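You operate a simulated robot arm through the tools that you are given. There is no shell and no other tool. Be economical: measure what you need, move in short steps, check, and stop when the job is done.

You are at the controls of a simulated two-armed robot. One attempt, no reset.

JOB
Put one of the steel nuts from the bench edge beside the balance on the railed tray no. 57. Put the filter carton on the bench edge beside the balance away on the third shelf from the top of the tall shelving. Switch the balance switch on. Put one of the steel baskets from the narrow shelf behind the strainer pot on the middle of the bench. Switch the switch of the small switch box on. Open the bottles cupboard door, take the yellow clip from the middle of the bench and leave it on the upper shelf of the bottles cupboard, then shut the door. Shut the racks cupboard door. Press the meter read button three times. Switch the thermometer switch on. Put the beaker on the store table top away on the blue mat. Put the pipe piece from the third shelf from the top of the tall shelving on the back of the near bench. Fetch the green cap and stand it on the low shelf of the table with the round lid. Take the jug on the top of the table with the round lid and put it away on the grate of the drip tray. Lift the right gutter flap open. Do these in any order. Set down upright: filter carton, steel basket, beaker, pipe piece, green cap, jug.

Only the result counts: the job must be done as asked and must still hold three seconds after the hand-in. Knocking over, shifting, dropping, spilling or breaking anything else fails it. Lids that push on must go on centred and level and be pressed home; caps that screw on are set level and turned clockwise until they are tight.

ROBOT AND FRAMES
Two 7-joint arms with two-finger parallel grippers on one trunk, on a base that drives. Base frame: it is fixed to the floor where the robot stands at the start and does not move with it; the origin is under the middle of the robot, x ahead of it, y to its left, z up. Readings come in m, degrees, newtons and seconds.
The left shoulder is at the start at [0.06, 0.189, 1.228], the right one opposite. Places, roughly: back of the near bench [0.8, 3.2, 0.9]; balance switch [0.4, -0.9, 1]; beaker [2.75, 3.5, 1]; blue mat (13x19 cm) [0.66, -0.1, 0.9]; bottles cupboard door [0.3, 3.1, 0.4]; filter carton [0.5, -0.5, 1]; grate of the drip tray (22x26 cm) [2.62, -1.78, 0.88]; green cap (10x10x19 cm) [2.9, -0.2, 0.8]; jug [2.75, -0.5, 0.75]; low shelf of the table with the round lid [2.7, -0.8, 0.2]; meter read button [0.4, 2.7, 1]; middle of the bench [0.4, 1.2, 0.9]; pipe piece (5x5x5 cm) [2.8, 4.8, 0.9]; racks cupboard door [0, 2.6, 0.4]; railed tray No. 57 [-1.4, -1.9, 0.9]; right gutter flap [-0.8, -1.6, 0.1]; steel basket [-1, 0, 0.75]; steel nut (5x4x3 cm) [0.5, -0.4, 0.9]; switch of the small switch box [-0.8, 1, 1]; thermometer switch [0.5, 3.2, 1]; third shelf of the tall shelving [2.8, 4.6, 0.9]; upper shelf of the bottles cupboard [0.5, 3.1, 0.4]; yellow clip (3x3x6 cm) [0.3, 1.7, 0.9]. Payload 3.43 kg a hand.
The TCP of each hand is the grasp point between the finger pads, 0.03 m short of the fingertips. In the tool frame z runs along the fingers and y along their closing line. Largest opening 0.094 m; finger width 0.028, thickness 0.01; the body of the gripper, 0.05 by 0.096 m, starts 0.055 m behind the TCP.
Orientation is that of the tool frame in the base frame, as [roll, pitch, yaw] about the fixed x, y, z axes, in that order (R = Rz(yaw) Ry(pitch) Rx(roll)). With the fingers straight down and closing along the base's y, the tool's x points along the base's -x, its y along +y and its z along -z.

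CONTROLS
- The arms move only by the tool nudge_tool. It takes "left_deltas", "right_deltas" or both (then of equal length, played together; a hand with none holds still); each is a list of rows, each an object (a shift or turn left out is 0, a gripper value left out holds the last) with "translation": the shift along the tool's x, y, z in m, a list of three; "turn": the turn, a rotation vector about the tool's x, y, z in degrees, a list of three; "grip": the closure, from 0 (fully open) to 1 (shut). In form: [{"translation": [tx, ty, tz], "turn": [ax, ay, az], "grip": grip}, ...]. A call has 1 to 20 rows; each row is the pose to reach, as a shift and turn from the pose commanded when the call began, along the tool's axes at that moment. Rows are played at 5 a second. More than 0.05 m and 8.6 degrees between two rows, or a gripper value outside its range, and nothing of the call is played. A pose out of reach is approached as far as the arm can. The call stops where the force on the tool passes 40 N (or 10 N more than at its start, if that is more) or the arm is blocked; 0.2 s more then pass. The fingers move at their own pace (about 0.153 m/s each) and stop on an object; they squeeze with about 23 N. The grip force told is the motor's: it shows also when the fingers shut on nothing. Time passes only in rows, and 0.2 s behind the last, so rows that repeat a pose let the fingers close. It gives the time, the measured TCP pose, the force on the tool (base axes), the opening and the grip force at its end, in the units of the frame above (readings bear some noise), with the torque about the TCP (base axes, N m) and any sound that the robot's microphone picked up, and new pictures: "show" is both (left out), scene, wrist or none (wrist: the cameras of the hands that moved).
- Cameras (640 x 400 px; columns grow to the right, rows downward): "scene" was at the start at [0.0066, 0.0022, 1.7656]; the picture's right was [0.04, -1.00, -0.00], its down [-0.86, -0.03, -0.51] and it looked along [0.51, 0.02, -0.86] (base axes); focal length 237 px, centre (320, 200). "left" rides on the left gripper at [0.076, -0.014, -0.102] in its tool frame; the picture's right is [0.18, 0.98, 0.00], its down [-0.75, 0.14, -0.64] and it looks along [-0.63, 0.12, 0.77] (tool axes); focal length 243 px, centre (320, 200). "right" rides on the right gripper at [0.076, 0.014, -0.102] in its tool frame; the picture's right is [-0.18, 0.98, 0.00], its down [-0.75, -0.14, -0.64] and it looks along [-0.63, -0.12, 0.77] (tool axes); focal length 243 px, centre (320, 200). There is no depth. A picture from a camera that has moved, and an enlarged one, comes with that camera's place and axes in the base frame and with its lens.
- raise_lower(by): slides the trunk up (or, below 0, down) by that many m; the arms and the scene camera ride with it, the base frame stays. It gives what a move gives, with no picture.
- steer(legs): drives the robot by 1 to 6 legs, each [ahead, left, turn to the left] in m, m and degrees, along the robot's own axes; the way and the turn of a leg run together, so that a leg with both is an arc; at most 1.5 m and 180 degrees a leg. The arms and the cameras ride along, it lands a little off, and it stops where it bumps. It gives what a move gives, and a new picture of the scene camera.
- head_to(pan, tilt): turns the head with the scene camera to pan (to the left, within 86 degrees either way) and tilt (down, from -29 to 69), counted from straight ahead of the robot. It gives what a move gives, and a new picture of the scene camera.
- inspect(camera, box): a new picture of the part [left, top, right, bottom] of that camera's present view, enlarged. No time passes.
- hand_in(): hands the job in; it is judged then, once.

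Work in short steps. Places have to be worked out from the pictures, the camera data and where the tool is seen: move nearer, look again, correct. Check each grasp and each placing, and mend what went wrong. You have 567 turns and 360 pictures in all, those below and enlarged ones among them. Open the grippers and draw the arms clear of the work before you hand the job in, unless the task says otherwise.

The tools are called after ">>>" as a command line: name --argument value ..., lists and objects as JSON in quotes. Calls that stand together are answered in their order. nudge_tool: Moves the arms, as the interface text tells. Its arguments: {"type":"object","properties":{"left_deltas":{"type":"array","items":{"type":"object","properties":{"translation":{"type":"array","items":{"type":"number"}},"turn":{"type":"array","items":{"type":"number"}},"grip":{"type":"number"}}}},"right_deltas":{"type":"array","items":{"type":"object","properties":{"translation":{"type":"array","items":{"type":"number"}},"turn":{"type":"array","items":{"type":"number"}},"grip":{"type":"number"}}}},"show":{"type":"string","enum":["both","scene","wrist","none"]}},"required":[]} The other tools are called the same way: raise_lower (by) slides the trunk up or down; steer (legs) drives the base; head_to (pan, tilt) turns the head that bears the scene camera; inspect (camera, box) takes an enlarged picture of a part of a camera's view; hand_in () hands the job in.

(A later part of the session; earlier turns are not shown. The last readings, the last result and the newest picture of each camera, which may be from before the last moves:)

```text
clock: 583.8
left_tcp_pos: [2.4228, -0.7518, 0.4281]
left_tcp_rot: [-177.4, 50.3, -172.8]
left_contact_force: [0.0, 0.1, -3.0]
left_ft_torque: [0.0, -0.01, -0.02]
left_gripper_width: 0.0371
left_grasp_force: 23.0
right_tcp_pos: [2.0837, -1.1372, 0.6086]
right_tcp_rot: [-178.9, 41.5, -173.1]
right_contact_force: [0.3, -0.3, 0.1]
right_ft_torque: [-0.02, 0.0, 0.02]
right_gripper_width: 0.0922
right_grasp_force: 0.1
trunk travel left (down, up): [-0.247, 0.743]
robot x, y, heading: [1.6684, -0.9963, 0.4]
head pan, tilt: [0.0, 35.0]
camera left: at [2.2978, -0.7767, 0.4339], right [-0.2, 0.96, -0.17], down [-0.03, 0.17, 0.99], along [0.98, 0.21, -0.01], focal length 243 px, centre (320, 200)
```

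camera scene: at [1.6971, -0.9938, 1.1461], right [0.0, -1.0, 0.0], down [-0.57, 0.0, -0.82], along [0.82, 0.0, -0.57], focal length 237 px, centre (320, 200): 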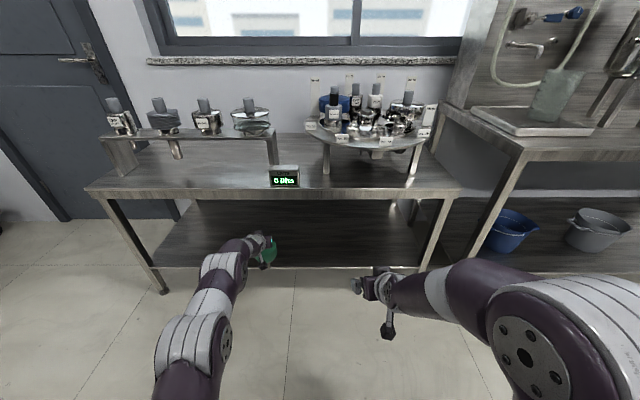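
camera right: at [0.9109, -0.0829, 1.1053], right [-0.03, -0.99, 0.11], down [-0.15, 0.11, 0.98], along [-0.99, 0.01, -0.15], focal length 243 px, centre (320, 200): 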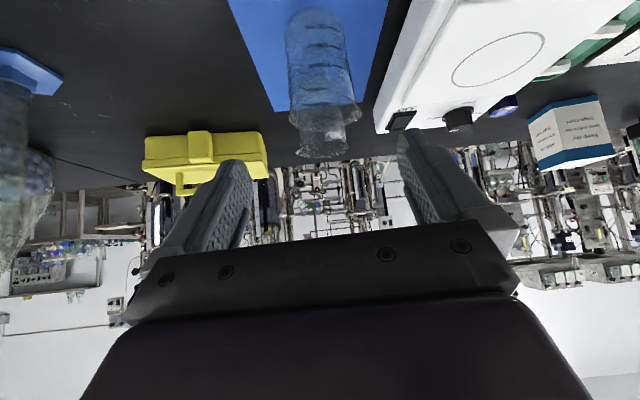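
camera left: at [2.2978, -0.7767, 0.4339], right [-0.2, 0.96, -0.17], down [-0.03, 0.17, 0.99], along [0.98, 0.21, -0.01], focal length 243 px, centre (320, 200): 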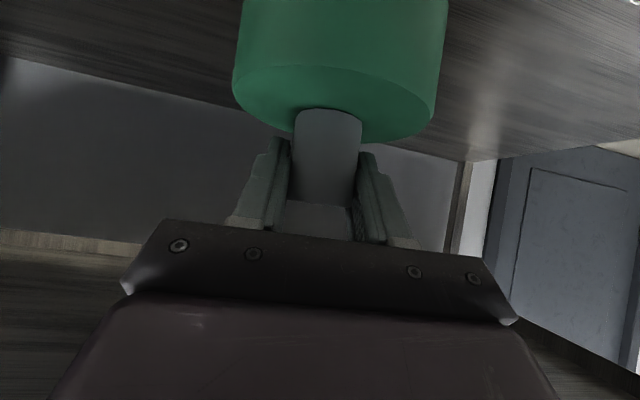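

I lower 2 cm more, then drive in slowly to TCP x≈2.60.

>>> nudge_tool --left_deltas '[{"translation": [0.009, 0, 0.0075], "grip": 1}, {"translation": [0.0177, 0, 0.0147]}]' --show "none"

>>> steer --legs '[[0.18, 0, 0]]'

>>> nudge_tool --left_deltas '[{"translation": [0, 0, 0]}]' --show "wrist"

```text
clock: 584.4
left_tcp_pos: [2.4215, -0.7525, 0.4036]
left_tcp_rot: [-177.3, 50.4, -172.8]
left_contact_force: [0.4, 0.1, -3.3]
left_ft_torque: [0.0, 0.0, 0.0]
left_gripper_width: 0.0373
left_grasp_force: 22.6
right_tcp_pos: [2.0847, -1.1367, 0.6071]
right_tcp_rot: [-178.9, 41.4, -173.1]
right_contact_force: [0.2, 1.1, 0.1]
right_ft_torque: [0.01, 0.02, -0.03]
right_gripper_width: 0.0923
right_grasp_force: 0.1
trunk travel left (down, up): [-0.247, 0.743]
robot x, y, heading: [1.6722, -0.9912, -0.0]
head pan, tilt: [0.0, 35.0]
```

```text
clock: 585.9
left_tcp_pos: [2.6023, -0.753, 0.4049]
left_tcp_rot: [-177.6, 50.5, -172.9]
left_contact_force: [0.4, -0.2, -3.1]
left_ft_torque: [0.0, -0.02, 0.02]
left_gripper_width: 0.0372
left_grasp_force: 23.1
right_tcp_pos: [2.2647, -1.1365, 0.6071]
right_tcp_rot: [-178.8, 41.4, -173.1]
right_contact_force: [0.6, -0.4, 0.2]
right_ft_torque: [-0.03, -0.03, 0.0]
right_gripper_width: 0.092
right_grasp_force: 0.0
trunk travel left (down, up): [-0.247, 0.743]
robot x, y, heading: [1.8492, -0.9931, -0.0]
head pan, tilt: [0.0, 35.0]
camera scene: at [1.8764, -0.9939, 1.1461], right [0.0, -1.0, 0.0], down [-0.57, 0.0, -0.82], along [0.82, 0.0, -0.57], focal length 237 px, centre (320, 200)
```

scene: 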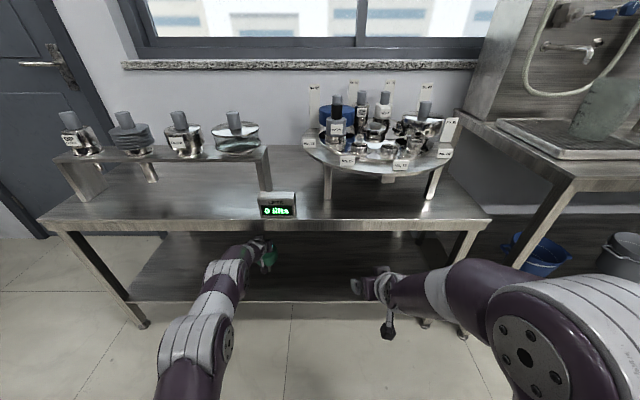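

```text
clock: 586.2
left_tcp_pos: [2.5999, -0.7524, 0.4041]
left_tcp_rot: [-177.4, 50.4, -172.8]
left_contact_force: [0.2, 0.5, -2.5]
left_ft_torque: [-0.03, 0.0, -0.04]
left_gripper_width: 0.0371
left_grasp_force: 23.4
right_tcp_pos: [2.2636, -1.1374, 0.6064]
right_tcp_rot: [-178.8, 41.4, -173.1]
right_contact_force: [0.5, -0.7, -0.4]
right_ft_torque: [0.01, -0.02, -0.03]
right_gripper_width: 0.0922
right_grasp_force: 0.1
trunk travel left (down, up): [-0.247, 0.743]
robot x, y, heading: [1.8485, -0.9916, -0.0]
head pan, tilt: [0.0, 35.0]
camera left: at [2.4766, -0.7778, 0.4108], right [-0.21, 0.96, -0.17], down [-0.03, 0.17, 0.99], along [0.98, 0.21, -0.01], focal length 243 px, centre (320, 200)
```

left: 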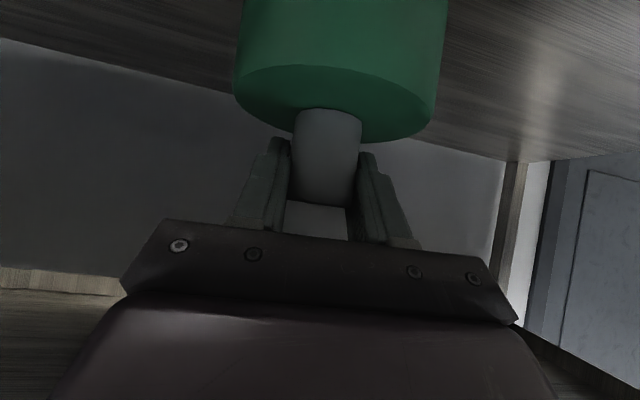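

Inside, no contact. I lower in small steps to touch the shelf.

>>> nudge_tool --left_deltas '[{"translation": [0.0023, 0, 0.0019], "grip": 1}, {"translation": [0.0046, 0, 0.0038]}, {"translation": [0.007, 0, 0.0057]}, {"translation": [0.0093, 0, 0.0077]}, {"translation": [0.0116, 0, 0.0096]}, {"translation": [0.0139, 0, 0.0115]}, {"translation": [0.0162, 0, 0.0134]}, {"translation": [0.0185, 0, 0.0153]}, {"translation": [0.0208, 0, 0.0172]}, {"translation": [0.0231, 0, 0.0191]}, {"translation": [0.0255, 0, 0.021]}, {"translation": [0.0278, 0, 0.023]}]' --show "none"

```text
clock: 588.1
left_tcp_pos: [2.607, -0.7531, 0.3908]
left_tcp_rot: [-177.4, 51.7, -172.8]
left_contact_force: [3.6, 2.0, 9.7]
left_ft_torque: [0.29, -0.51, 0.04]
left_gripper_width: 0.0399
left_grasp_force: 22.8
right_tcp_pos: [2.2637, -1.136, 0.6064]
right_tcp_rot: [-178.8, 41.5, -173.1]
right_contact_force: [0.3, -0.2, -1.0]
right_ft_torque: [-0.01, 0.01, 0.02]
right_gripper_width: 0.0919
right_grasp_force: 0.0
trunk travel left (down, up): [-0.247, 0.743]
robot x, y, heading: [1.8447, -0.9929, -0.2]
head pan, tilt: [0.0, 35.0]
stopped in row 9 (left hand): the force on the tool passed its limit (the readings are from after the stop); the commanded pose is now the measured one
```

Contact came strongly; I ease up 6 mm, restore the pitch, and approach more gently.

>>> nudge_tool --left_deltas '[{"translation": [-0.0046, 0, -0.0038], "turn": [0, 1.2, 0], "grip": 1}, {"translation": [-0.0046, 0, -0.0038], "turn": [0, 1.2, 0]}]' --show "wrist"

```text
clock: 588.7
left_tcp_pos: [2.6053, -0.7535, 0.3916]
left_tcp_rot: [-177.5, 49.8, -172.9]
left_contact_force: [1.7, 1.1, 2.1]
left_ft_torque: [0.1, -0.27, 0.0]
left_gripper_width: 0.0389
left_grasp_force: 23.2
right_tcp_pos: [2.2644, -1.1374, 0.6063]
right_tcp_rot: [-178.9, 41.6, -173.1]
right_contact_force: [-0.7, 0.5, -0.4]
right_ft_torque: [0.01, -0.02, 0.0]
right_gripper_width: 0.0918
right_grasp_force: 0.0
trunk travel left (down, up): [-0.247, 0.743]
robot x, y, heading: [1.8491, -0.9921, 0.1]
head pan, tilt: [0.0, 35.0]
camera left: at [2.4798, -0.7786, 0.3999], right [-0.21, 0.96, -0.17], down [-0.02, 0.17, 0.99], along [0.98, 0.21, -0.02], focal length 243 px, centre (320, 200)
```

left: 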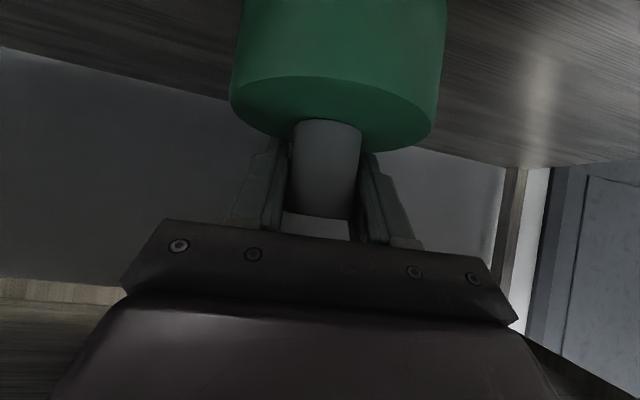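

I lift 1 cm, level the closing line (1.6° roll), then lower again gently.

>>> nudge_tool --left_deltas '[{"translation": [-0.0046, 0, -0.0038], "grip": 1}, {"translation": [-0.0093, 0, -0.0077], "turn": [-0.5, -0.1, 0.6]}, {"translation": [-0.0093, 0, -0.0077], "turn": [-1.0, -0.2, 1.2]}, {"translation": [-0.0093, 0, -0.0077], "turn": [-1.0, -0.2, 1.2]}]' --show "wrist"

>>> inspect --camera "left" --box '[200, 0, 480, 240]'

```text
clock: 589.7
left_tcp_pos: [2.6053, -0.7541, 0.4045]
left_tcp_rot: [-179.7, 50.0, -174.7]
left_contact_force: [-0.1, -0.7, -3.2]
left_ft_torque: [-0.02, -0.02, -0.01]
left_gripper_width: 0.0391
left_grasp_force: 23.0
right_tcp_pos: [2.2654, -1.1374, 0.6064]
right_tcp_rot: [-178.9, 41.4, -173.1]
right_contact_force: [0.2, 1.0, -0.2]
right_ft_torque: [0.0, -0.02, -0.02]
right_gripper_width: 0.092
right_grasp_force: 0.0
trunk travel left (down, up): [-0.247, 0.743]
robot x, y, heading: [1.8472, -0.9965, 0.4]
head pan, tilt: [0.0, 35.0]
camera left: at [2.4804, -0.7779, 0.4117], right [-0.21, 0.97, -0.14], down [-0.02, 0.14, 0.99], along [0.98, 0.21, -0.01], focal length 243 px, centre (320, 200)
```

left: 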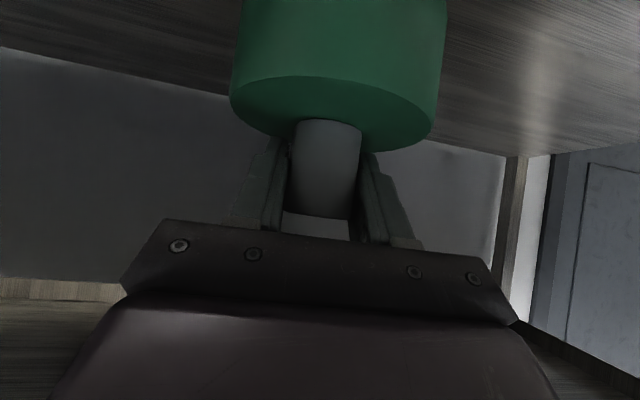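

```text
1.67 times, centred on (340, 120) of left
camera zoom: at [2.4804, -0.7779, 0.4117], right [-0.21, 0.97, -0.14], down [-0.02, 0.14, 0.99], along [0.98, 0.21, -0.01], focal length 404 px, centre (287, 333)
```

zoom: 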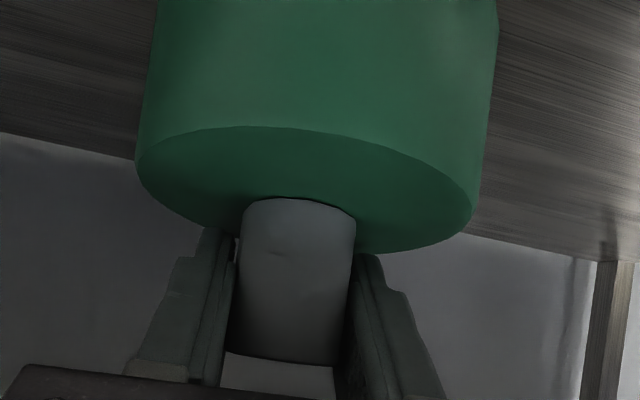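

The cap still leans ~1.8° towards +y. I add that roll correction and lower gently to light contact.

>>> nudge_tool --left_deltas '[{"translation": [0, 0, 0], "turn": [-0.6, -0.1, 0.7], "grip": 1}, {"translation": [0.0023, 0, 0.0019], "turn": [-1.15, -0.18, 1.35]}, {"translation": [0.0039, 0, 0.0032], "turn": [-1.15, -0.18, 1.35]}, {"translation": [0.0054, 0, 0.0045], "turn": [-1.15, -0.18, 1.35]}, {"translation": [0.0066, 0, 0.0055], "turn": [-1.15, -0.18, 1.35]}, {"translation": [0.0077, 0, 0.0064], "turn": [-1.15, -0.18, 1.35]}]' --show "none"

>>> inspect --camera "left" --box '[200, 0, 480, 240]'

```text
clock: 591.1
left_tcp_pos: [2.6045, -0.7537, 0.393]
left_tcp_rot: [177.5, 50.2, -177.0]
left_contact_force: [-0.3, 0.0, -3.5]
left_ft_torque: [0.01, 0.02, -0.03]
left_gripper_width: 0.0388
left_grasp_force: 23.6
right_tcp_pos: [2.2644, -1.1373, 0.6075]
right_tcp_rot: [-178.9, 41.5, -173.1]
right_contact_force: [0.3, -0.5, -0.9]
right_ft_torque: [0.02, -0.01, -0.02]
right_gripper_width: 0.0922
right_grasp_force: 0.0
trunk travel left (down, up): [-0.247, 0.743]
robot x, y, heading: [1.8491, -0.9926, -0.2]
head pan, tilt: [0.0, 35.0]
```

```text
1.67 times, centred on (340, 120) of left
camera zoom: at [2.4802, -0.7779, 0.4004], right [-0.21, 0.97, -0.11], down [-0.02, 0.11, 0.99], along [0.98, 0.21, 0.0], focal length 404 px, centre (287, 333)
```

zoom: 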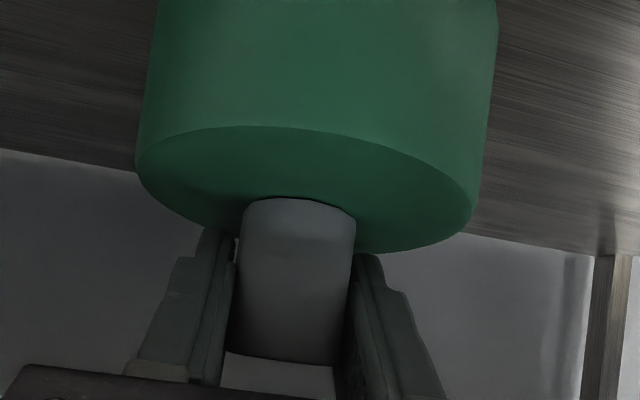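

Roll is now aligned. I lower millimetre by millimetre.

>>> nudge_tool --left_deltas '[{"translation": [0.0008, 0, 0.0006], "grip": 1}, {"translation": [0.0015, 0, 0.0013]}, {"translation": [0.0023, 0, 0.0019]}, {"translation": [0.0031, 0, 0.0026]}]' --show "none"

```text
clock: 592.1
left_tcp_pos: [2.6051, -0.7532, 0.3918]
left_tcp_rot: [177.4, 50.3, -177.0]
left_contact_force: [-2.6, 1.0, 2.8]
left_ft_torque: [0.07, 0.33, -0.01]
left_gripper_width: 0.0388
left_grasp_force: 22.6
right_tcp_pos: [2.2632, -1.1364, 0.6071]
right_tcp_rot: [-179.0, 41.4, -173.1]
right_contact_force: [0.1, 0.0, -0.9]
right_ft_torque: [0.01, 0.0, 0.0]
right_gripper_width: 0.0921
right_grasp_force: 0.0
trunk travel left (down, up): [-0.247, 0.743]
robot x, y, heading: [1.847, -0.9904, 0.3]
head pan, tilt: [0.0, 35.0]
```

Light contact. I loosen the fingers by only a couple of millimetres and look.

>>> nudge_tool --left_deltas '[{"grip": 0.57}, {"grip": 0.565}, {"grip": 0.56}, {"grip": 0.56}]' --show "none"

>>> inspect --camera "left" --box '[200, 0, 480, 240]'

```text
clock: 593.1
left_tcp_pos: [2.6055, -0.7537, 0.3911]
left_tcp_rot: [177.5, 50.2, -176.9]
left_contact_force: [0.4, -0.7, 5.2]
left_ft_torque: [-0.02, -0.07, -0.01]
left_gripper_width: 0.0407
left_grasp_force: 0.0
right_tcp_pos: [2.263, -1.1369, 0.6064]
right_tcp_rot: [-178.9, 41.6, -173.1]
right_contact_force: [0.6, -0.3, -0.7]
right_ft_torque: [-0.01, 0.01, -0.05]
right_gripper_width: 0.0923
right_grasp_force: 0.1
trunk travel left (down, up): [-0.247, 0.743]
robot x, y, heading: [1.8506, -0.9921, -0.0]
head pan, tilt: [0.0, 35.0]
```

```text
1.67 times, centred on (340, 120) of left
camera zoom: at [2.4807, -0.7782, 0.3978], right [-0.21, 0.97, -0.11], down [-0.02, 0.11, 0.99], along [0.98, 0.21, 0.0], focal length 404 px, centre (287, 333)
```

zoom: 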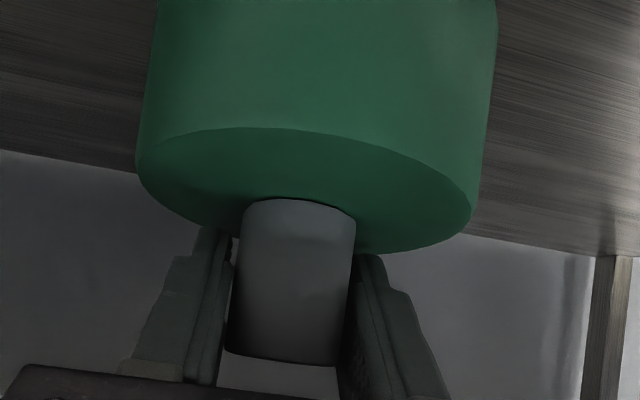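

The fingertips rest on the green top. I open a bit more and rise slowly along the fingers.

>>> nudge_tool --left_deltas '[{"translation": [-0.0015, 0, -0.0013], "grip": 0.54}, {"translation": [-0.003, 0, -0.0026], "grip": 0.52}, {"translation": [-0.0046, 0, -0.0038], "grip": 0.5}, {"translation": [-0.0046, 0, -0.0038], "grip": 0.48}]' --show "none"

>>> inspect --camera "left" --box '[200, 0, 480, 240]'

```text
clock: 594.1
left_tcp_pos: [2.6049, -0.7533, 0.3953]
left_tcp_rot: [177.3, 50.1, -176.9]
left_contact_force: [0.1, -0.1, -1.3]
left_ft_torque: [0.04, 0.03, -0.03]
left_gripper_width: 0.049
left_grasp_force: 0.1
right_tcp_pos: [2.2643, -1.1369, 0.6067]
right_tcp_rot: [-178.9, 41.4, -173.0]
right_contact_force: [-0.2, 0.1, -0.5]
right_ft_torque: [0.0, -0.01, -0.02]
right_gripper_width: 0.0922
right_grasp_force: 0.1
trunk travel left (down, up): [-0.247, 0.743]
robot x, y, heading: [1.8491, -0.9939, 0.2]
head pan, tilt: [0.0, 35.0]
```

```text
1.67 times, centred on (340, 120) of left
camera zoom: at [2.4802, -0.7786, 0.4028], right [-0.21, 0.97, -0.11], down [-0.02, 0.11, 0.99], along [0.98, 0.21, 0.0], focal length 404 px, centre (287, 333)
```

zoom: 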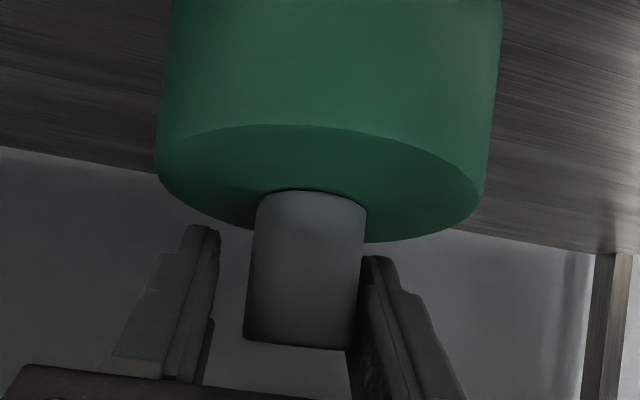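

The knob leans about 0.9° against the +y finger. I nudge it back 3 mm towards vertical, then open wider and see whether it stands.

>>> nudge_tool --left_deltas '[{"translation": [0, -0.0015, 0], "grip": 0.48}, {"translation": [0, -0.003, 0]}, {"translation": [0, -0.003, 0]}, {"translation": [0, -0.003, 0], "grip": 0.46}, {"translation": [0, -0.003, 0], "grip": 0.44}]' --show "none"

>>> inspect --camera "left" --box '[200, 0, 480, 240]'

```text
clock: 595.3
left_tcp_pos: [2.604, -0.7561, 0.3963]
left_tcp_rot: [177.4, 50.2, -177.0]
left_contact_force: [0.3, -0.3, 0.6]
left_ft_torque: [0.03, 0.01, -0.02]
left_gripper_width: 0.0528
left_grasp_force: 0.3
right_tcp_pos: [2.2637, -1.1367, 0.6075]
right_tcp_rot: [-178.9, 41.6, -173.1]
right_contact_force: [0.2, -0.3, 0.0]
right_ft_torque: [0.02, -0.01, 0.0]
right_gripper_width: 0.092
right_grasp_force: 0.1
trunk travel left (down, up): [-0.247, 0.743]
robot x, y, heading: [1.8462, -0.9927, -0.1]
head pan, tilt: [0.0, 35.0]
```

```text
1.67 times, centred on (340, 120) of left
camera zoom: at [2.4802, -0.781, 0.4028], right [-0.21, 0.97, -0.11], down [-0.02, 0.11, 0.99], along [0.98, 0.21, 0.0], focal length 404 px, centre (287, 333)
```

zoom: 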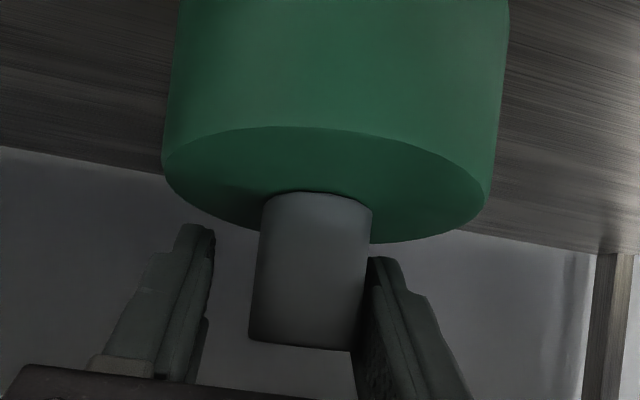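

The cap didn't move with the hand. I open further in steps to see if it stands on its own.

>>> nudge_tool --left_deltas '[{"translation": [0, 0.003, 0], "grip": 0.4}, {"translation": [0, 0.006, 0], "grip": 0.36}, {"translation": [0, 0.006, 0], "grip": 0.36}, {"translation": [0, 0.006, 0], "grip": 0.36}]' --show "none"

>>> inspect --camera "left" --box '[200, 0, 480, 240]'

```text
clock: 596.3
left_tcp_pos: [2.6041, -0.7506, 0.3949]
left_tcp_rot: [177.4, 50.1, -176.8]
left_contact_force: [-0.5, -0.3, -0.6]
left_ft_torque: [-0.02, -0.03, -0.01]
left_gripper_width: 0.0602
left_grasp_force: 0.1
right_tcp_pos: [2.2638, -1.1372, 0.6065]
right_tcp_rot: [-178.9, 41.5, -173.1]
right_contact_force: [-0.2, -0.9, -0.3]
right_ft_torque: [-0.01, 0.0, -0.02]
right_gripper_width: 0.0921
right_grasp_force: 0.1
trunk travel left (down, up): [-0.247, 0.743]
robot x, y, heading: [1.8466, -0.995, 0.1]
head pan, tilt: [0.0, 35.0]
```

```text
1.67 times, centred on (340, 120) of left
camera zoom: at [2.4794, -0.7751, 0.4024], right [-0.21, 0.97, -0.11], down [-0.02, 0.11, 0.99], along [0.98, 0.21, 0.0], focal length 404 px, centre (287, 333)
```

zoom: 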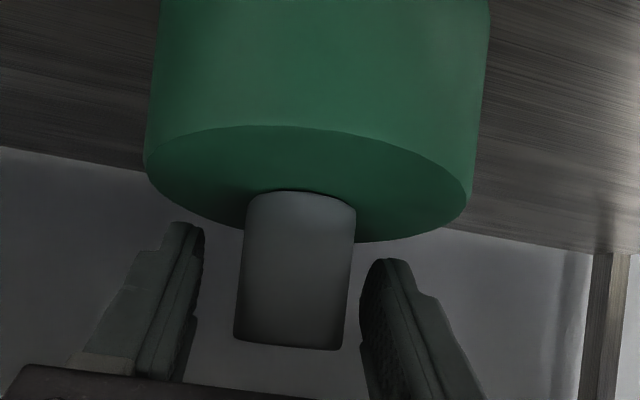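

It stands on its own. I withdraw along the fingers, then back the base away.

>>> nudge_tool --left_deltas '[{"translation": [0, 0, -0.02]}, {"translation": [0, 0, -0.045]}, {"translation": [0, 0, -0.07]}]' --show "none"

>>> steer --legs '[[-0.4, 0, 0]]'

>>> inspect --camera "scene" --box '[180, 180, 460, 320]'

```text
clock: 597.1
left_tcp_pos: [2.5496, -0.7575, 0.441]
left_tcp_rot: [177.5, 50.3, -176.9]
left_contact_force: [-0.5, 0.1, 0.3]
left_ft_torque: [0.03, -0.02, -0.01]
left_gripper_width: 0.0601
left_grasp_force: 0.0
right_tcp_pos: [2.2644, -1.1375, 0.6069]
right_tcp_rot: [-179.0, 41.5, -173.1]
right_contact_force: [0.2, 0.4, 0.3]
right_ft_torque: [-0.02, -0.01, 0.01]
right_gripper_width: 0.092
right_grasp_force: 0.0
trunk travel left (down, up): [-0.247, 0.743]
robot x, y, heading: [1.8459, -0.9973, -0.2]
head pan, tilt: [0.0, 35.0]
```

```text
clock: 599.6
left_tcp_pos: [2.1502, -0.7554, 0.4408]
left_tcp_rot: [177.5, 50.1, -176.7]
left_contact_force: [-0.3, -0.4, -0.5]
left_ft_torque: [0.01, 0.03, 0.01]
left_gripper_width: 0.0601
left_grasp_force: 0.2
right_tcp_pos: [1.8632, -1.1365, 0.6075]
right_tcp_rot: [-179.0, 41.6, -172.9]
right_contact_force: [-0.3, 0.0, -0.6]
right_ft_torque: [0.0, 0.02, 0.01]
right_gripper_width: 0.0922
right_grasp_force: 0.1
trunk travel left (down, up): [-0.247, 0.743]
robot x, y, heading: [1.4467, -0.993, 0.2]
head pan, tilt: [0.0, 35.0]
camera scene: at [1.4745, -0.9946, 1.1462], right [0.0, -1.0, 0.0], down [-0.57, 0.0, -0.82], along [0.82, 0.0, -0.57], focal length 237 px, centre (320, 200)
```

scene: 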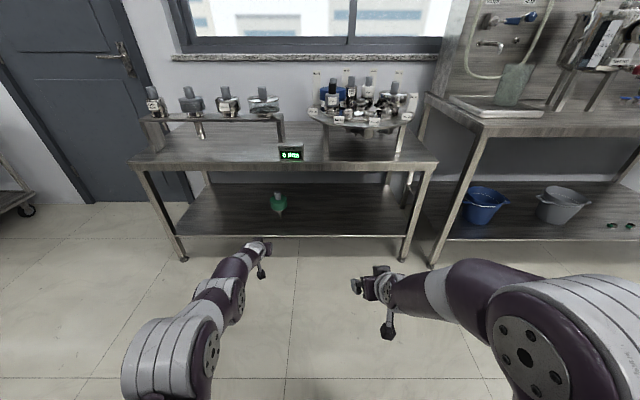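

```text
2.29 times, centred on (320, 250) of scene
camera zoom: at [1.4745, -0.9946, 1.1462], right [0.0, -1.0, 0.0], down [-0.57, 0.0, -0.82], along [0.82, 0.0, -0.57], focal length 542 px, centre (320, 86)
```

zoom: 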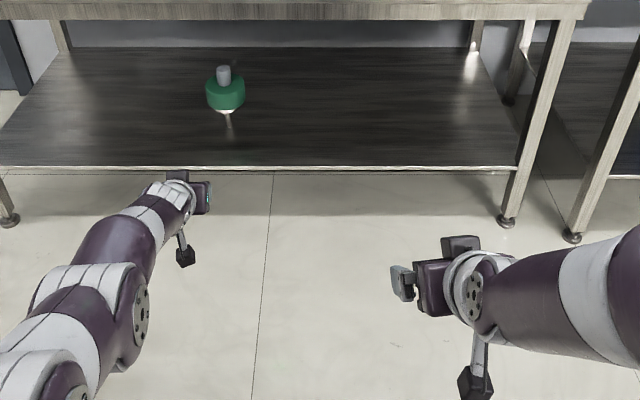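

Green cap stands on the low shelf. Now the carton: I raise the trunk, draw the left hand in, and drive round the bench's south end to its near side.

>>> raise_lower --by 0.4

>>> raise_lower --by 0.32

>>> nudge_tool --left_deltas '[{"translation": [0.01, 0, -0.04], "turn": [0, 6, 0]}, {"translation": [0.02, 0, -0.08], "turn": [0, 12, 0]}, {"translation": [0.03, 0, -0.12], "turn": [0, 18, 0]}, {"translation": [0.05, 0, -0.16], "turn": [0, 24, 0]}, {"translation": [0.07, 0, -0.2], "turn": [0, 30, 0]}, {"translation": [0.09, 0, -0.24], "turn": [0, 36, 0]}, {"translation": [0.11, 0, -0.27], "turn": [0, 42, 0]}, {"translation": [0.13, 0, -0.29], "turn": [0, 48, 0]}]' --show "none"

>>> steer --legs '[[0, -0.78, 0], [-1.4, 0, 0], [-0.28, 0, 0]]'

```text
clock: 603.4
left_tcp_pos: [2.1497, -0.7549, 0.84]
left_tcp_rot: [177.5, 50.3, -176.8]
left_contact_force: [0.2, 0.1, 0.4]
left_ft_torque: [-0.01, -0.03, -0.01]
left_gripper_width: 0.0601
left_grasp_force: 0.0
right_tcp_pos: [1.8641, -1.1359, 1.0076]
right_tcp_rot: [-179.0, 41.5, -172.9]
right_contact_force: [0.0, 0.0, 1.0]
right_ft_torque: [0.03, 0.0, 0.02]
right_gripper_width: 0.0923
right_grasp_force: 0.1
trunk travel left (down, up): [-0.647, 0.343]
robot x, y, heading: [1.4487, -0.9947, 0.2]
head pan, tilt: [0.0, 35.0]
```

```text
clock: 606.6
left_tcp_pos: [2.1501, -0.754, 1.1612]
left_tcp_rot: [177.4, 50.3, -176.8]
left_contact_force: [-0.9, 0.3, -0.1]
left_ft_torque: [0.01, 0.02, -0.03]
left_gripper_width: 0.0602
left_grasp_force: 0.2
right_tcp_pos: [1.8634, -1.1361, 1.3269]
right_tcp_rot: [-179.0, 41.4, -172.9]
right_contact_force: [-0.3, 0.4, 0.1]
right_ft_torque: [0.01, 0.02, 0.01]
right_gripper_width: 0.092
right_grasp_force: 0.1
trunk travel left (down, up): [-0.967, 0.023]
robot x, y, heading: [1.4456, -0.9973, 0.1]
head pan, tilt: [0.0, 35.0]
```

```text
clock: 608.4
left_tcp_pos: [1.8455, -0.7872, 1.2449]
left_tcp_rot: [178.4, 2.2, -174.6]
left_contact_force: [0.3, 0.7, -0.3]
left_ft_torque: [-0.04, 0.0, -0.02]
left_gripper_width: 0.0602
left_grasp_force: 0.0
right_tcp_pos: [1.8627, -1.1361, 1.3259]
right_tcp_rot: [-178.8, 41.5, -172.9]
right_contact_force: [-0.5, -0.1, -0.6]
right_ft_torque: [0.01, 0.01, -0.01]
right_gripper_width: 0.0919
right_grasp_force: 0.0
trunk travel left (down, up): [-0.967, 0.023]
robot x, y, heading: [1.4473, -0.996, -0.1]
head pan, tilt: [0.0, 35.0]
```

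```text
clock: 620.7
left_tcp_pos: [0.1617, -1.5414, 1.2446]
left_tcp_rot: [178.3, 2.2, -175.3]
left_contact_force: [0.0, -0.1, 0.0]
left_ft_torque: [0.01, 0.01, -0.03]
left_gripper_width: 0.0601
left_grasp_force: 0.1
right_tcp_pos: [0.1756, -1.8912, 1.3261]
right_tcp_rot: [-178.9, 41.4, -173.5]
right_contact_force: [0.4, 0.3, 0.2]
right_ft_torque: [0.02, 0.0, 0.0]
right_gripper_width: 0.092
right_grasp_force: 0.1
trunk travel left (down, up): [-0.967, 0.023]
robot x, y, heading: [-0.2398, -1.7488, -0.6]
head pan, tilt: [0.0, 35.0]
camera scene: at [-0.2114, -1.7462, 1.8661], right [-0.01, -1.0, 0.0], down [-0.57, 0.0, -0.82], along [0.82, -0.01, -0.57], focal length 237 px, centre (320, 200)
```

scene: 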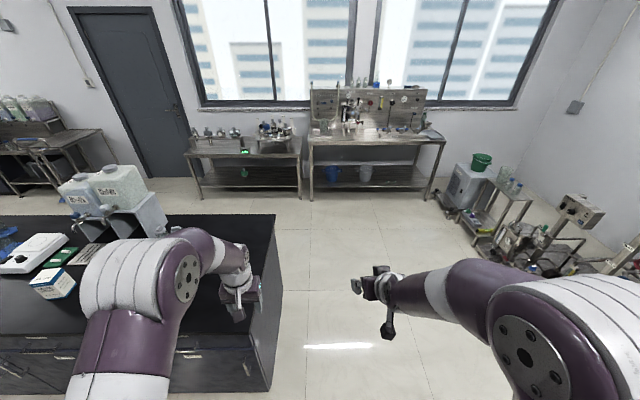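

I strafe left to face the carton.

>>> steer --legs '[[0, 1.38, 0.6]]'

>>> head_to --pan -10 --tilt 50

>>> inspect --camera "scene" --box '[260, 130, 440, 280]'

```text
clock: 627.7
left_tcp_pos: [0.1536, -0.1305, 1.2446]
left_tcp_rot: [178.3, 2.3, -174.3]
left_contact_force: [0.4, 0.2, -0.5]
left_ft_torque: [0.01, -0.01, 0.0]
left_gripper_width: 0.0603
left_grasp_force: 0.1
right_tcp_pos: [0.1712, -0.4811, 1.3276]
right_tcp_rot: [-179.0, 41.4, -172.4]
right_contact_force: [0.0, -0.1, -0.2]
right_ft_torque: [-0.01, 0.01, -0.01]
right_gripper_width: 0.092
right_grasp_force: 0.0
trunk travel left (down, up): [-0.967, 0.023]
robot x, y, heading: [-0.2464, -0.3401, 0.4]
head pan, tilt: [0.0, 35.0]
camera scene: at [-0.2175, -0.3424, 1.8662], right [0.01, -1.0, 0.0], down [-0.57, -0.01, -0.82], along [0.82, 0.01, -0.57], focal length 237 px, centre (320, 200)
```

scene: 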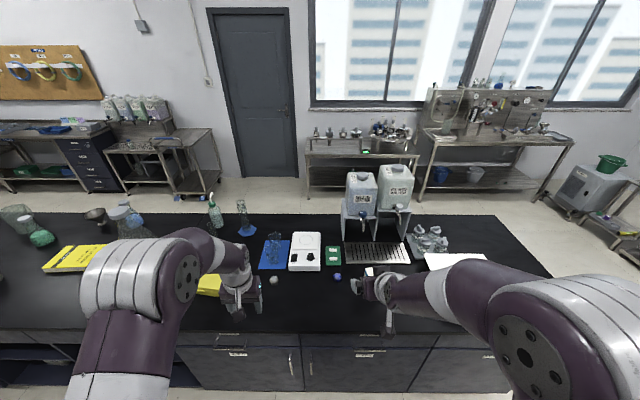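

```text
clock: 628.5
left_tcp_pos: [0.1526, -0.1304, 1.2461]
left_tcp_rot: [178.3, 2.2, -174.3]
left_contact_force: [0.2, 0.1, -0.4]
left_ft_torque: [0.01, -0.06, 0.02]
left_gripper_width: 0.06
left_grasp_force: 0.0
right_tcp_pos: [0.1722, -0.4805, 1.3258]
right_tcp_rot: [-178.9, 41.4, -172.4]
right_contact_force: [-0.2, 0.2, -0.2]
right_ft_torque: [-0.03, 0.02, -0.02]
right_gripper_width: 0.092
right_grasp_force: 0.0
trunk travel left (down, up): [-0.967, 0.023]
robot x, y, heading: [-0.2473, -0.3438, 0.4]
head pan, tilt: [-10.0, 50.0]
camera scene: at [-0.2295, -0.3547, 1.8445], right [-0.16, -0.99, 0.0], down [-0.76, 0.12, -0.64], along [0.63, -0.1, -0.77], focal length 237 px, centre (320, 200)
```

scene: 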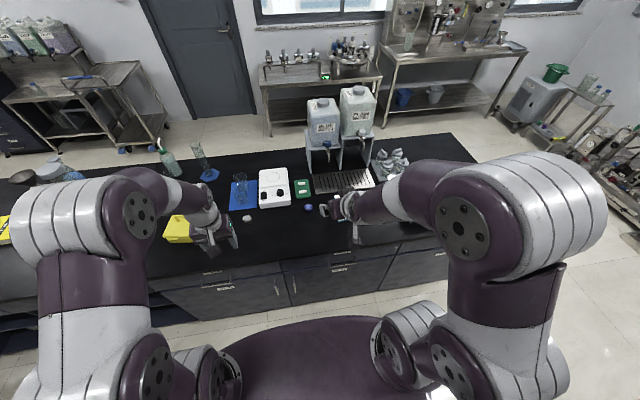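

```text
2.67 times, centred on (350, 205) of scene
camera zoom: at [-0.2295, -0.3547, 1.8445], right [-0.16, -0.99, 0.0], down [-0.76, 0.12, -0.64], along [0.63, -0.1, -0.77], focal length 632 px, centre (240, 187)
```

zoom: 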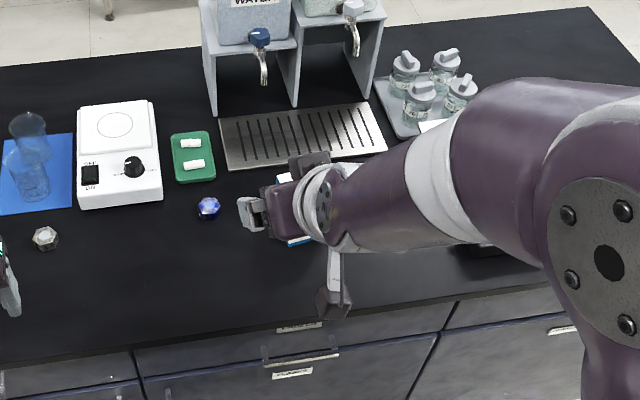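

The carton is hidden by the hand; I use the right-hand camera.

>>> nudge_tool --right_deltas '[{"translation": [0.02, 0, 0.03]}]' --show "wrist"

```text
clock: 628.9
left_tcp_pos: [0.1546, -0.1311, 1.2443]
left_tcp_rot: [178.4, 2.2, -174.3]
left_contact_force: [0.2, -0.1, -0.2]
left_ft_torque: [-0.04, -0.01, 0.0]
left_gripper_width: 0.06
left_grasp_force: 0.1
right_tcp_pos: [0.1803, -0.4796, 1.2891]
right_tcp_rot: [-178.9, 41.4, -172.4]
right_contact_force: [0.3, -0.4, -0.5]
right_ft_torque: [-0.03, -0.01, 0.0]
right_gripper_width: 0.0918
right_grasp_force: 0.1
trunk travel left (down, up): [-0.967, 0.023]
robot x, y, heading: [-0.2478, -0.3413, 0.5]
head pan, tilt: [-10.0, 50.0]
camera right: at [0.0532, -0.4814, 1.3149], right [0.02, 0.99, 0.11], down [0.15, -0.11, 0.98], along [0.99, 0.0, -0.16], focal length 243 px, centre (320, 200)
```

right: 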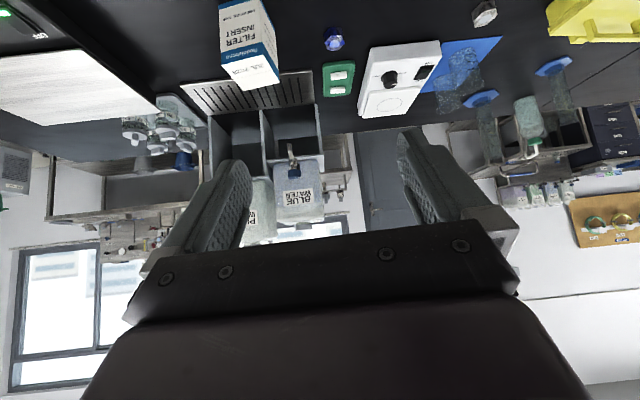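

>>> inspect --camera "right" --box '[190, 0, 330, 110]'

```text
3.64 times, centred on (260, 55) of right
camera zoom: at [0.0532, -0.4814, 1.3149], right [0.02, 0.99, 0.11], down [0.15, -0.11, 0.98], along [0.99, 0.0, -0.16], focal length 882 px, centre (538, 727)
```

zoom: 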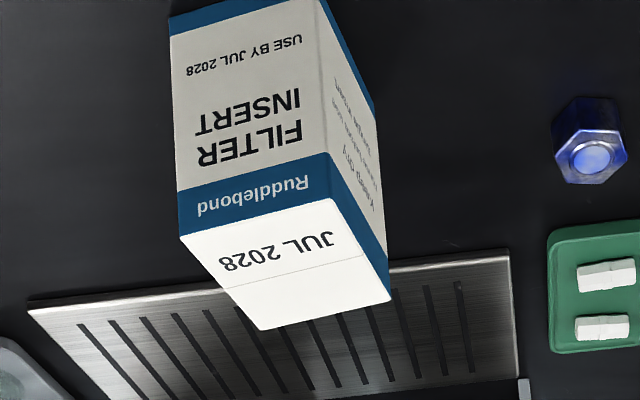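

Carton: centre ≈(0.44,-0.575), top z≈1.017, 7.2 cm square, turned about 10°. I drive nearer, turning 2.5° to match, and lower the hand.

>>> steer --legs '[[0.14, -0.12, 2.5]]'

>>> nudge_tool --right_deltas '[{"translation": [0.03, 0, 0.035], "grip": 0}, {"translation": [0.06, 0, 0.07]}, {"translation": [0.09, 0, 0.105]}, {"translation": [0.12, 0, 0.14]}, {"translation": [0.14, 0, 0.165]}]' --show "wrist"

```text
clock: 630.4
left_tcp_pos: [0.2876, -0.2283, 1.2457]
left_tcp_rot: [178.4, 2.4, -172.1]
left_contact_force: [0.4, 0.1, 0.7]
left_ft_torque: [-0.04, 0.01, -0.02]
left_gripper_width: 0.0602
left_grasp_force: 0.1
right_tcp_pos: [0.324, -0.5752, 1.2914]
right_tcp_rot: [-178.7, 41.6, -170.1]
right_contact_force: [-0.2, 0.2, -0.1]
right_ft_torque: [0.03, -0.03, 0.0]
right_gripper_width: 0.092
right_grasp_force: 0.0
trunk travel left (down, up): [-0.967, 0.023]
robot x, y, heading: [-0.0998, -0.453, 2.9]
head pan, tilt: [-10.0, 50.0]
camera scene: at [-0.0889, -0.4653, 1.8445], right [-0.13, -0.99, 0.0], down [-0.76, 0.09, -0.64], along [0.64, -0.08, -0.76], focal length 237 px, centre (320, 200)
```

scene: 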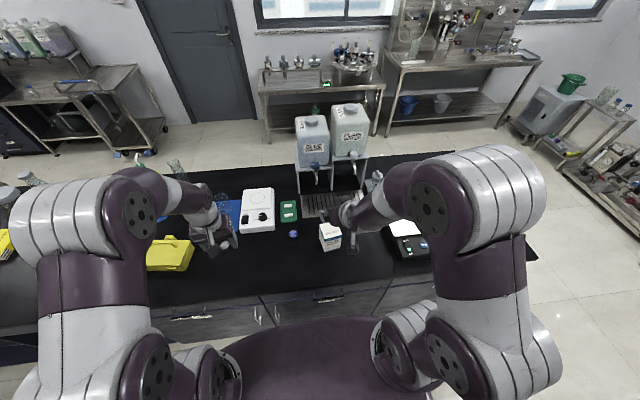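

```text
clock: 631.6
left_tcp_pos: [0.2883, -0.229, 1.2449]
left_tcp_rot: [178.4, 2.3, -172.1]
left_contact_force: [0.2, 0.6, -0.1]
left_ft_torque: [-0.04, -0.01, 0.03]
left_gripper_width: 0.0601
left_grasp_force: 0.1
right_tcp_pos: [0.3333, -0.5788, 1.0736]
right_tcp_rot: [-178.8, 41.5, -170.2]
right_contact_force: [0.4, 0.1, 0.4]
right_ft_torque: [0.02, 0.02, -0.02]
right_gripper_width: 0.0941
right_grasp_force: 0.0
trunk travel left (down, up): [-0.967, 0.023]
robot x, y, heading: [-0.0962, -0.4553, 2.7]
head pan, tilt: [-10.0, 50.0]
no pictures are left
```

No pictures remain, so I work by numbers. The last views put the carton at (0.44,-0.575), top 1.017, yaw matching the tool. I advance to (0.44,-0.575,0.995), watching forces.

>>> nudge_tool --right_deltas '[{"translation": [-0.009, -0.004, 0.04]}, {"translation": [-0.018, -0.008, 0.08]}, {"translation": [-0.023, -0.01, 0.105]}, {"translation": [-0.0271, -0.0117, 0.1293]}]' --show "none"

```text
clock: 632.6
left_tcp_pos: [0.2917, -0.2287, 1.245]
left_tcp_rot: [178.3, 2.2, -172.1]
left_contact_force: [-0.1, 0.6, -0.4]
left_ft_torque: [0.02, 0.01, 0.04]
left_gripper_width: 0.0602
left_grasp_force: 0.1
right_tcp_pos: [0.4392, -0.5759, 0.9939]
right_tcp_rot: [-178.8, 41.4, -170.3]
right_contact_force: [0.7, 1.3, -0.5]
right_ft_torque: [0.01, 0.02, 0.02]
right_gripper_width: 0.0938
right_grasp_force: 0.1
trunk travel left (down, up): [-0.967, 0.023]
robot x, y, heading: [-0.1009, -0.4554, 2.9]
head pan, tilt: [-10.0, 50.0]
no pictures are left
```

No contact so far. I close; a width near 0.072 will confirm the grasp.

>>> nudge_tool --right_deltas '[{"grip": 0.12}, {"grip": 0.2}, {"grip": 0.3}, {"grip": 0.6}, {"grip": 1}, {"grip": 1}]' --show "none"

```text
clock: 634.0
left_tcp_pos: [0.2892, -0.2291, 1.245]
left_tcp_rot: [178.2, 2.3, -172.1]
left_contact_force: [-0.1, 1.7, 0.5]
left_ft_torque: [0.03, 0.01, 0.01]
left_gripper_width: 0.0601
left_grasp_force: 0.0
right_tcp_pos: [0.437, -0.5765, 0.9932]
right_tcp_rot: [-179.0, 41.5, -170.3]
right_contact_force: [-1.8, -0.2, 1.1]
right_ft_torque: [0.14, 0.08, 0.06]
right_gripper_width: 0.0794
right_grasp_force: 23.8
trunk travel left (down, up): [-0.967, 0.023]
robot x, y, heading: [-0.0996, -0.4567, 2.8]
head pan, tilt: [-10.0, 50.0]
no pictures are left
```

Held: width 0.079 with full force. I lift slowly and watch the reading.

>>> nudge_tool --right_deltas '[{"translation": [-0.0133, 0, -0.015], "grip": 1}, {"translation": [-0.0265, 0, -0.03]}, {"translation": [-0.05, 0, -0.056]}, {"translation": [-0.08, 0, -0.09]}]' --show "none"

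```text
clock: 635.0
left_tcp_pos: [0.2881, -0.2305, 1.2454]
left_tcp_rot: [178.3, 2.3, -172.1]
left_contact_force: [-0.8, -0.3, -0.1]
left_ft_torque: [0.0, -0.02, 0.01]
left_gripper_width: 0.0603
left_grasp_force: 0.1
right_tcp_pos: [0.4369, -0.5753, 1.1148]
right_tcp_rot: [-179.0, 41.3, -170.4]
right_contact_force: [0.5, 0.1, -1.8]
right_ft_torque: [0.02, 0.03, 0.0]
right_gripper_width: 0.0794
right_grasp_force: 22.9
trunk travel left (down, up): [-0.967, 0.023]
robot x, y, heading: [-0.0976, -0.4589, 2.7]
head pan, tilt: [-10.0, 50.0]
no pictures are left
```

The carton is off the bench and held. I raise it 10 cm more and draw the left hand in, for the drive round by the known south route.

>>> nudge_tool --right_deltas '[{"translation": [-0.022, 0, -0.025], "grip": 1}, {"translation": [-0.044, 0, -0.05]}, {"translation": [-0.066, 0, -0.075]}, {"translation": [-0.066, 0, -0.075]}]' --left_deltas '[{"translation": [0.035, 0, 0]}, {"translation": [0.07, 0, 0]}, {"translation": [0.1, 0, 0]}, {"translation": [0.12, 0, 0]}]' --show "none"

>>> steer --legs '[[-0.18, 0, -2.7], [0, -1.29, 0]]'

```text
clock: 636.0
left_tcp_pos: [0.1714, -0.2457, 1.2392]
left_tcp_rot: [178.3, 2.2, -172.1]
left_contact_force: [0.0, -1.4, -0.4]
left_ft_torque: [-0.01, 0.0, 0.05]
left_gripper_width: 0.0601
left_grasp_force: 0.0
right_tcp_pos: [0.4375, -0.573, 1.214]
right_tcp_rot: [-178.8, 41.4, -170.4]
right_contact_force: [-1.0, 0.7, -3.1]
right_ft_torque: [0.02, 0.01, 0.01]
right_gripper_width: 0.0794
right_grasp_force: 23.0
trunk travel left (down, up): [-0.967, 0.023]
robot x, y, heading: [-0.1011, -0.4541, 2.9]
head pan, tilt: [-10.0, 50.0]
no pictures are left
```

```text
clock: 643.7
left_tcp_pos: [0.0063, -1.575, 1.2382]
left_tcp_rot: [178.3, 2.2, -174.1]
left_contact_force: [0.0, -0.1, 0.4]
left_ft_torque: [-0.01, -0.01, -0.03]
left_gripper_width: 0.06
left_grasp_force: 0.0
right_tcp_pos: [0.2626, -1.911, 1.2128]
right_tcp_rot: [-178.8, 41.4, -172.2]
right_contact_force: [0.4, 0.9, -2.7]
right_ft_torque: [0.01, 0.01, 0.02]
right_gripper_width: 0.0794
right_grasp_force: 22.7
trunk travel left (down, up): [-0.967, 0.023]
robot x, y, heading: [-0.2705, -1.7755, 0.8]
head pan, tilt: [-10.0, 50.0]
```

Now ahead along y≈-1.77 to x≈1.58, then up the far aisle.

>>> steer --legs '[[1.4, 0, -0.8], [0.45, 0, 0], [0, 1.5, 0], [0, 1.5, 0]]'

```text
clock: 667.0
left_tcp_pos: [1.8822, 1.399, 1.2391]
left_tcp_rot: [178.4, 2.3, -175.1]
left_contact_force: [0.3, -0.7, 1.2]
left_ft_torque: [0.02, 0.01, -0.02]
left_gripper_width: 0.0602
left_grasp_force: 0.0
right_tcp_pos: [2.1328, 1.0571, 1.2131]
right_tcp_rot: [-178.9, 41.4, -173.2]
right_contact_force: [-0.8, 0.0, -2.7]
right_ft_torque: [0.0, -0.04, -0.02]
right_gripper_width: 0.0791
right_grasp_force: 22.6
trunk travel left (down, up): [-0.967, 0.023]
robot x, y, heading: [1.6006, 1.2043, 0.0]
head pan, tilt: [-10.0, 50.0]
```

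Continue up the aisle to y≈4.45.

>>> steer --legs '[[0, 1.5, 0], [0, 1.5, 0], [0, 0.24, 0]]'

```text
clock: 682.9
left_tcp_pos: [2.0189, 4.6264, 1.2401]
left_tcp_rot: [178.2, 2.3, -178.5]
left_contact_force: [0.9, -0.4, 0.0]
left_ft_torque: [0.03, 0.0, 0.0]
left_gripper_width: 0.0603
left_grasp_force: 0.0
right_tcp_pos: [2.2487, 4.2717, 1.2143]
right_tcp_rot: [-179.0, 41.3, -176.8]
right_contact_force: [-0.6, 0.0, -2.6]
right_ft_torque: [0.0, 0.01, 0.02]
right_gripper_width: 0.0796
right_grasp_force: 23.5
trunk travel left (down, up): [-0.967, 0.023]
robot x, y, heading: [1.7263, 4.4492, -3.6]
head pan, tilt: [-10.0, 50.0]
```

At (1.73,4.45). I lower the trunk 0.22 m and turn to heading -6.9°, so that the carton is square with the shelf.

>>> raise_lower --by -0.22

>>> steer --legs '[[0, 0, -3.3]]'

```text
clock: 685.2
left_tcp_pos: [2.0187, 4.6302, 1.0192]
left_tcp_rot: [178.3, 2.4, -178.6]
left_contact_force: [-0.1, -0.9, -0.3]
left_ft_torque: [0.02, 0.06, -0.02]
left_gripper_width: 0.0603
left_grasp_force: 0.1
right_tcp_pos: [2.2479, 4.2745, 0.9927]
right_tcp_rot: [-178.8, 41.4, -176.6]
right_contact_force: [-0.1, -0.1, -2.7]
right_ft_torque: [-0.01, 0.04, 0.04]
right_gripper_width: 0.0793
right_grasp_force: 22.6
trunk travel left (down, up): [-0.747, 0.243]
robot x, y, heading: [1.7291, 4.4493, -3.8]
head pan, tilt: [-10.0, 50.0]
```

```text
clock: 686.0
left_tcp_pos: [2.0283, 4.6117, 1.0194]
left_tcp_rot: [178.3, 2.4, 178.3]
left_contact_force: [0.6, 0.0, 0.2]
left_ft_torque: [0.0, 0.02, -0.01]
left_gripper_width: 0.0601
left_grasp_force: 0.0
right_tcp_pos: [2.237, 4.2446, 0.9944]
right_tcp_rot: [-178.8, 41.3, -179.9]
right_contact_force: [0.0, 0.3, -2.3]
right_ft_torque: [-0.02, 0.03, 0.01]
right_gripper_width: 0.0794
right_grasp_force: 23.3
trunk travel left (down, up): [-0.747, 0.243]
robot x, y, heading: [1.7257, 4.4504, -6.9]
head pan, tilt: [-10.0, 50.0]
```

Drive in along +x in two parts, watching forces.

>>> steer --legs '[[0.298, 0.033, 0]]'

```text
clock: 688.1
left_tcp_pos: [2.3302, 4.6054, 1.0186]
left_tcp_rot: [178.2, 2.3, 177.8]
left_contact_force: [0.8, -0.8, 0.9]
left_ft_torque: [0.02, 0.0, 0.02]
left_gripper_width: 0.0603
left_grasp_force: 0.0
right_tcp_pos: [2.535, 4.2361, 0.9929]
right_tcp_rot: [-178.9, 41.3, 179.6]
right_contact_force: [0.1, -0.5, -2.3]
right_ft_torque: [0.03, 0.02, 0.02]
right_gripper_width: 0.079
right_grasp_force: 22.9
trunk travel left (down, up): [-0.747, 0.243]
robot x, y, heading: [2.0266, 4.4454, -7.4]
head pan, tilt: [-10.0, 50.0]
```

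On course. The last 14 cm.

>>> steer --legs '[[0.143, 0.019, 0.5]]'

```text
clock: 689.4
left_tcp_pos: [2.4737, 4.6097, 1.0189]
left_tcp_rot: [178.4, 2.3, 178.5]
left_contact_force: [-0.2, 0.1, 0.0]
left_ft_torque: [0.0, 0.01, 0.01]
left_gripper_width: 0.0604
left_grasp_force: 0.1
right_tcp_pos: [2.6838, 4.2426, 0.9951]
right_tcp_rot: [-178.9, 41.4, -179.8]
right_contact_force: [0.2, 0.0, -2.1]
right_ft_torque: [-0.01, 0.01, 0.0]
right_gripper_width: 0.0794
right_grasp_force: 24.2
trunk travel left (down, up): [-0.747, 0.243]
robot x, y, heading: [2.1706, 4.4467, -6.7]
head pan, tilt: [-10.0, 50.0]
```

In place without contact. I lower in 2 mm steps until it touches.

>>> nudge_tool --right_deltas '[{"translation": [0.0026, 0, 0.003], "grip": 1}, {"translation": [0.0053, 0, 0.006]}, {"translation": [0.0079, 0, 0.009]}, {"translation": [0.0099, 0, 0.0113]}, {"translation": [0.0119, 0, 0.0135]}, {"translation": [0.0132, 0, 0.015]}, {"translation": [0.0145, 0, 0.0165]}, {"translation": [0.0159, 0, 0.018]}]' --show "none"

```text
clock: 691.2
left_tcp_pos: [2.4726, 4.6112, 1.0216]
left_tcp_rot: [178.3, 2.4, 178.4]
left_contact_force: [0.2, 0.6, -0.1]
left_ft_torque: [0.0, -0.02, -0.01]
left_gripper_width: 0.06
left_grasp_force: 0.1
right_tcp_pos: [2.6822, 4.2424, 0.9718]
right_tcp_rot: [-178.9, 41.8, -180.0]
right_contact_force: [1.5, -7.3, 20.7]
right_ft_torque: [0.19, -0.22, -0.05]
right_gripper_width: 0.0789
right_grasp_force: 23.3
trunk travel left (down, up): [-0.747, 0.243]
robot x, y, heading: [2.1706, 4.4472, -7.1]
head pan, tilt: [-10.0, 50.0]
no pictures are left
```

Contact exactly where expected (0.972). I ease off slightly and open just a little at first.

>>> nudge_tool --right_deltas '[{"translation": [-0.0013, 0, -0.0015], "grip": 1}, {"translation": [-0.0013, 0, -0.0015], "grip": 0.12}, {"translation": [-0.0013, 0, -0.0015], "grip": 0.08}, {"translation": [-0.0013, 0, -0.0015], "grip": 0.06}]' --show "none"

```text
clock: 692.2
left_tcp_pos: [2.4734, 4.6098, 1.0185]
left_tcp_rot: [178.3, 2.3, 178.3]
left_contact_force: [-0.1, 0.8, -0.1]
left_ft_torque: [-0.01, 0.03, 0.01]
left_gripper_width: 0.0603
left_grasp_force: 0.1
right_tcp_pos: [2.6828, 4.2423, 0.9708]
right_tcp_rot: [-178.8, 41.3, -179.8]
right_contact_force: [-0.2, 0.5, -0.2]
right_ft_torque: [0.03, 0.0, -0.03]
right_gripper_width: 0.0883
right_grasp_force: 0.1
trunk travel left (down, up): [-0.747, 0.243]
robot x, y, heading: [2.1725, 4.4472, -6.8]
head pan, tilt: [-10.0, 50.0]
no pictures are left
```

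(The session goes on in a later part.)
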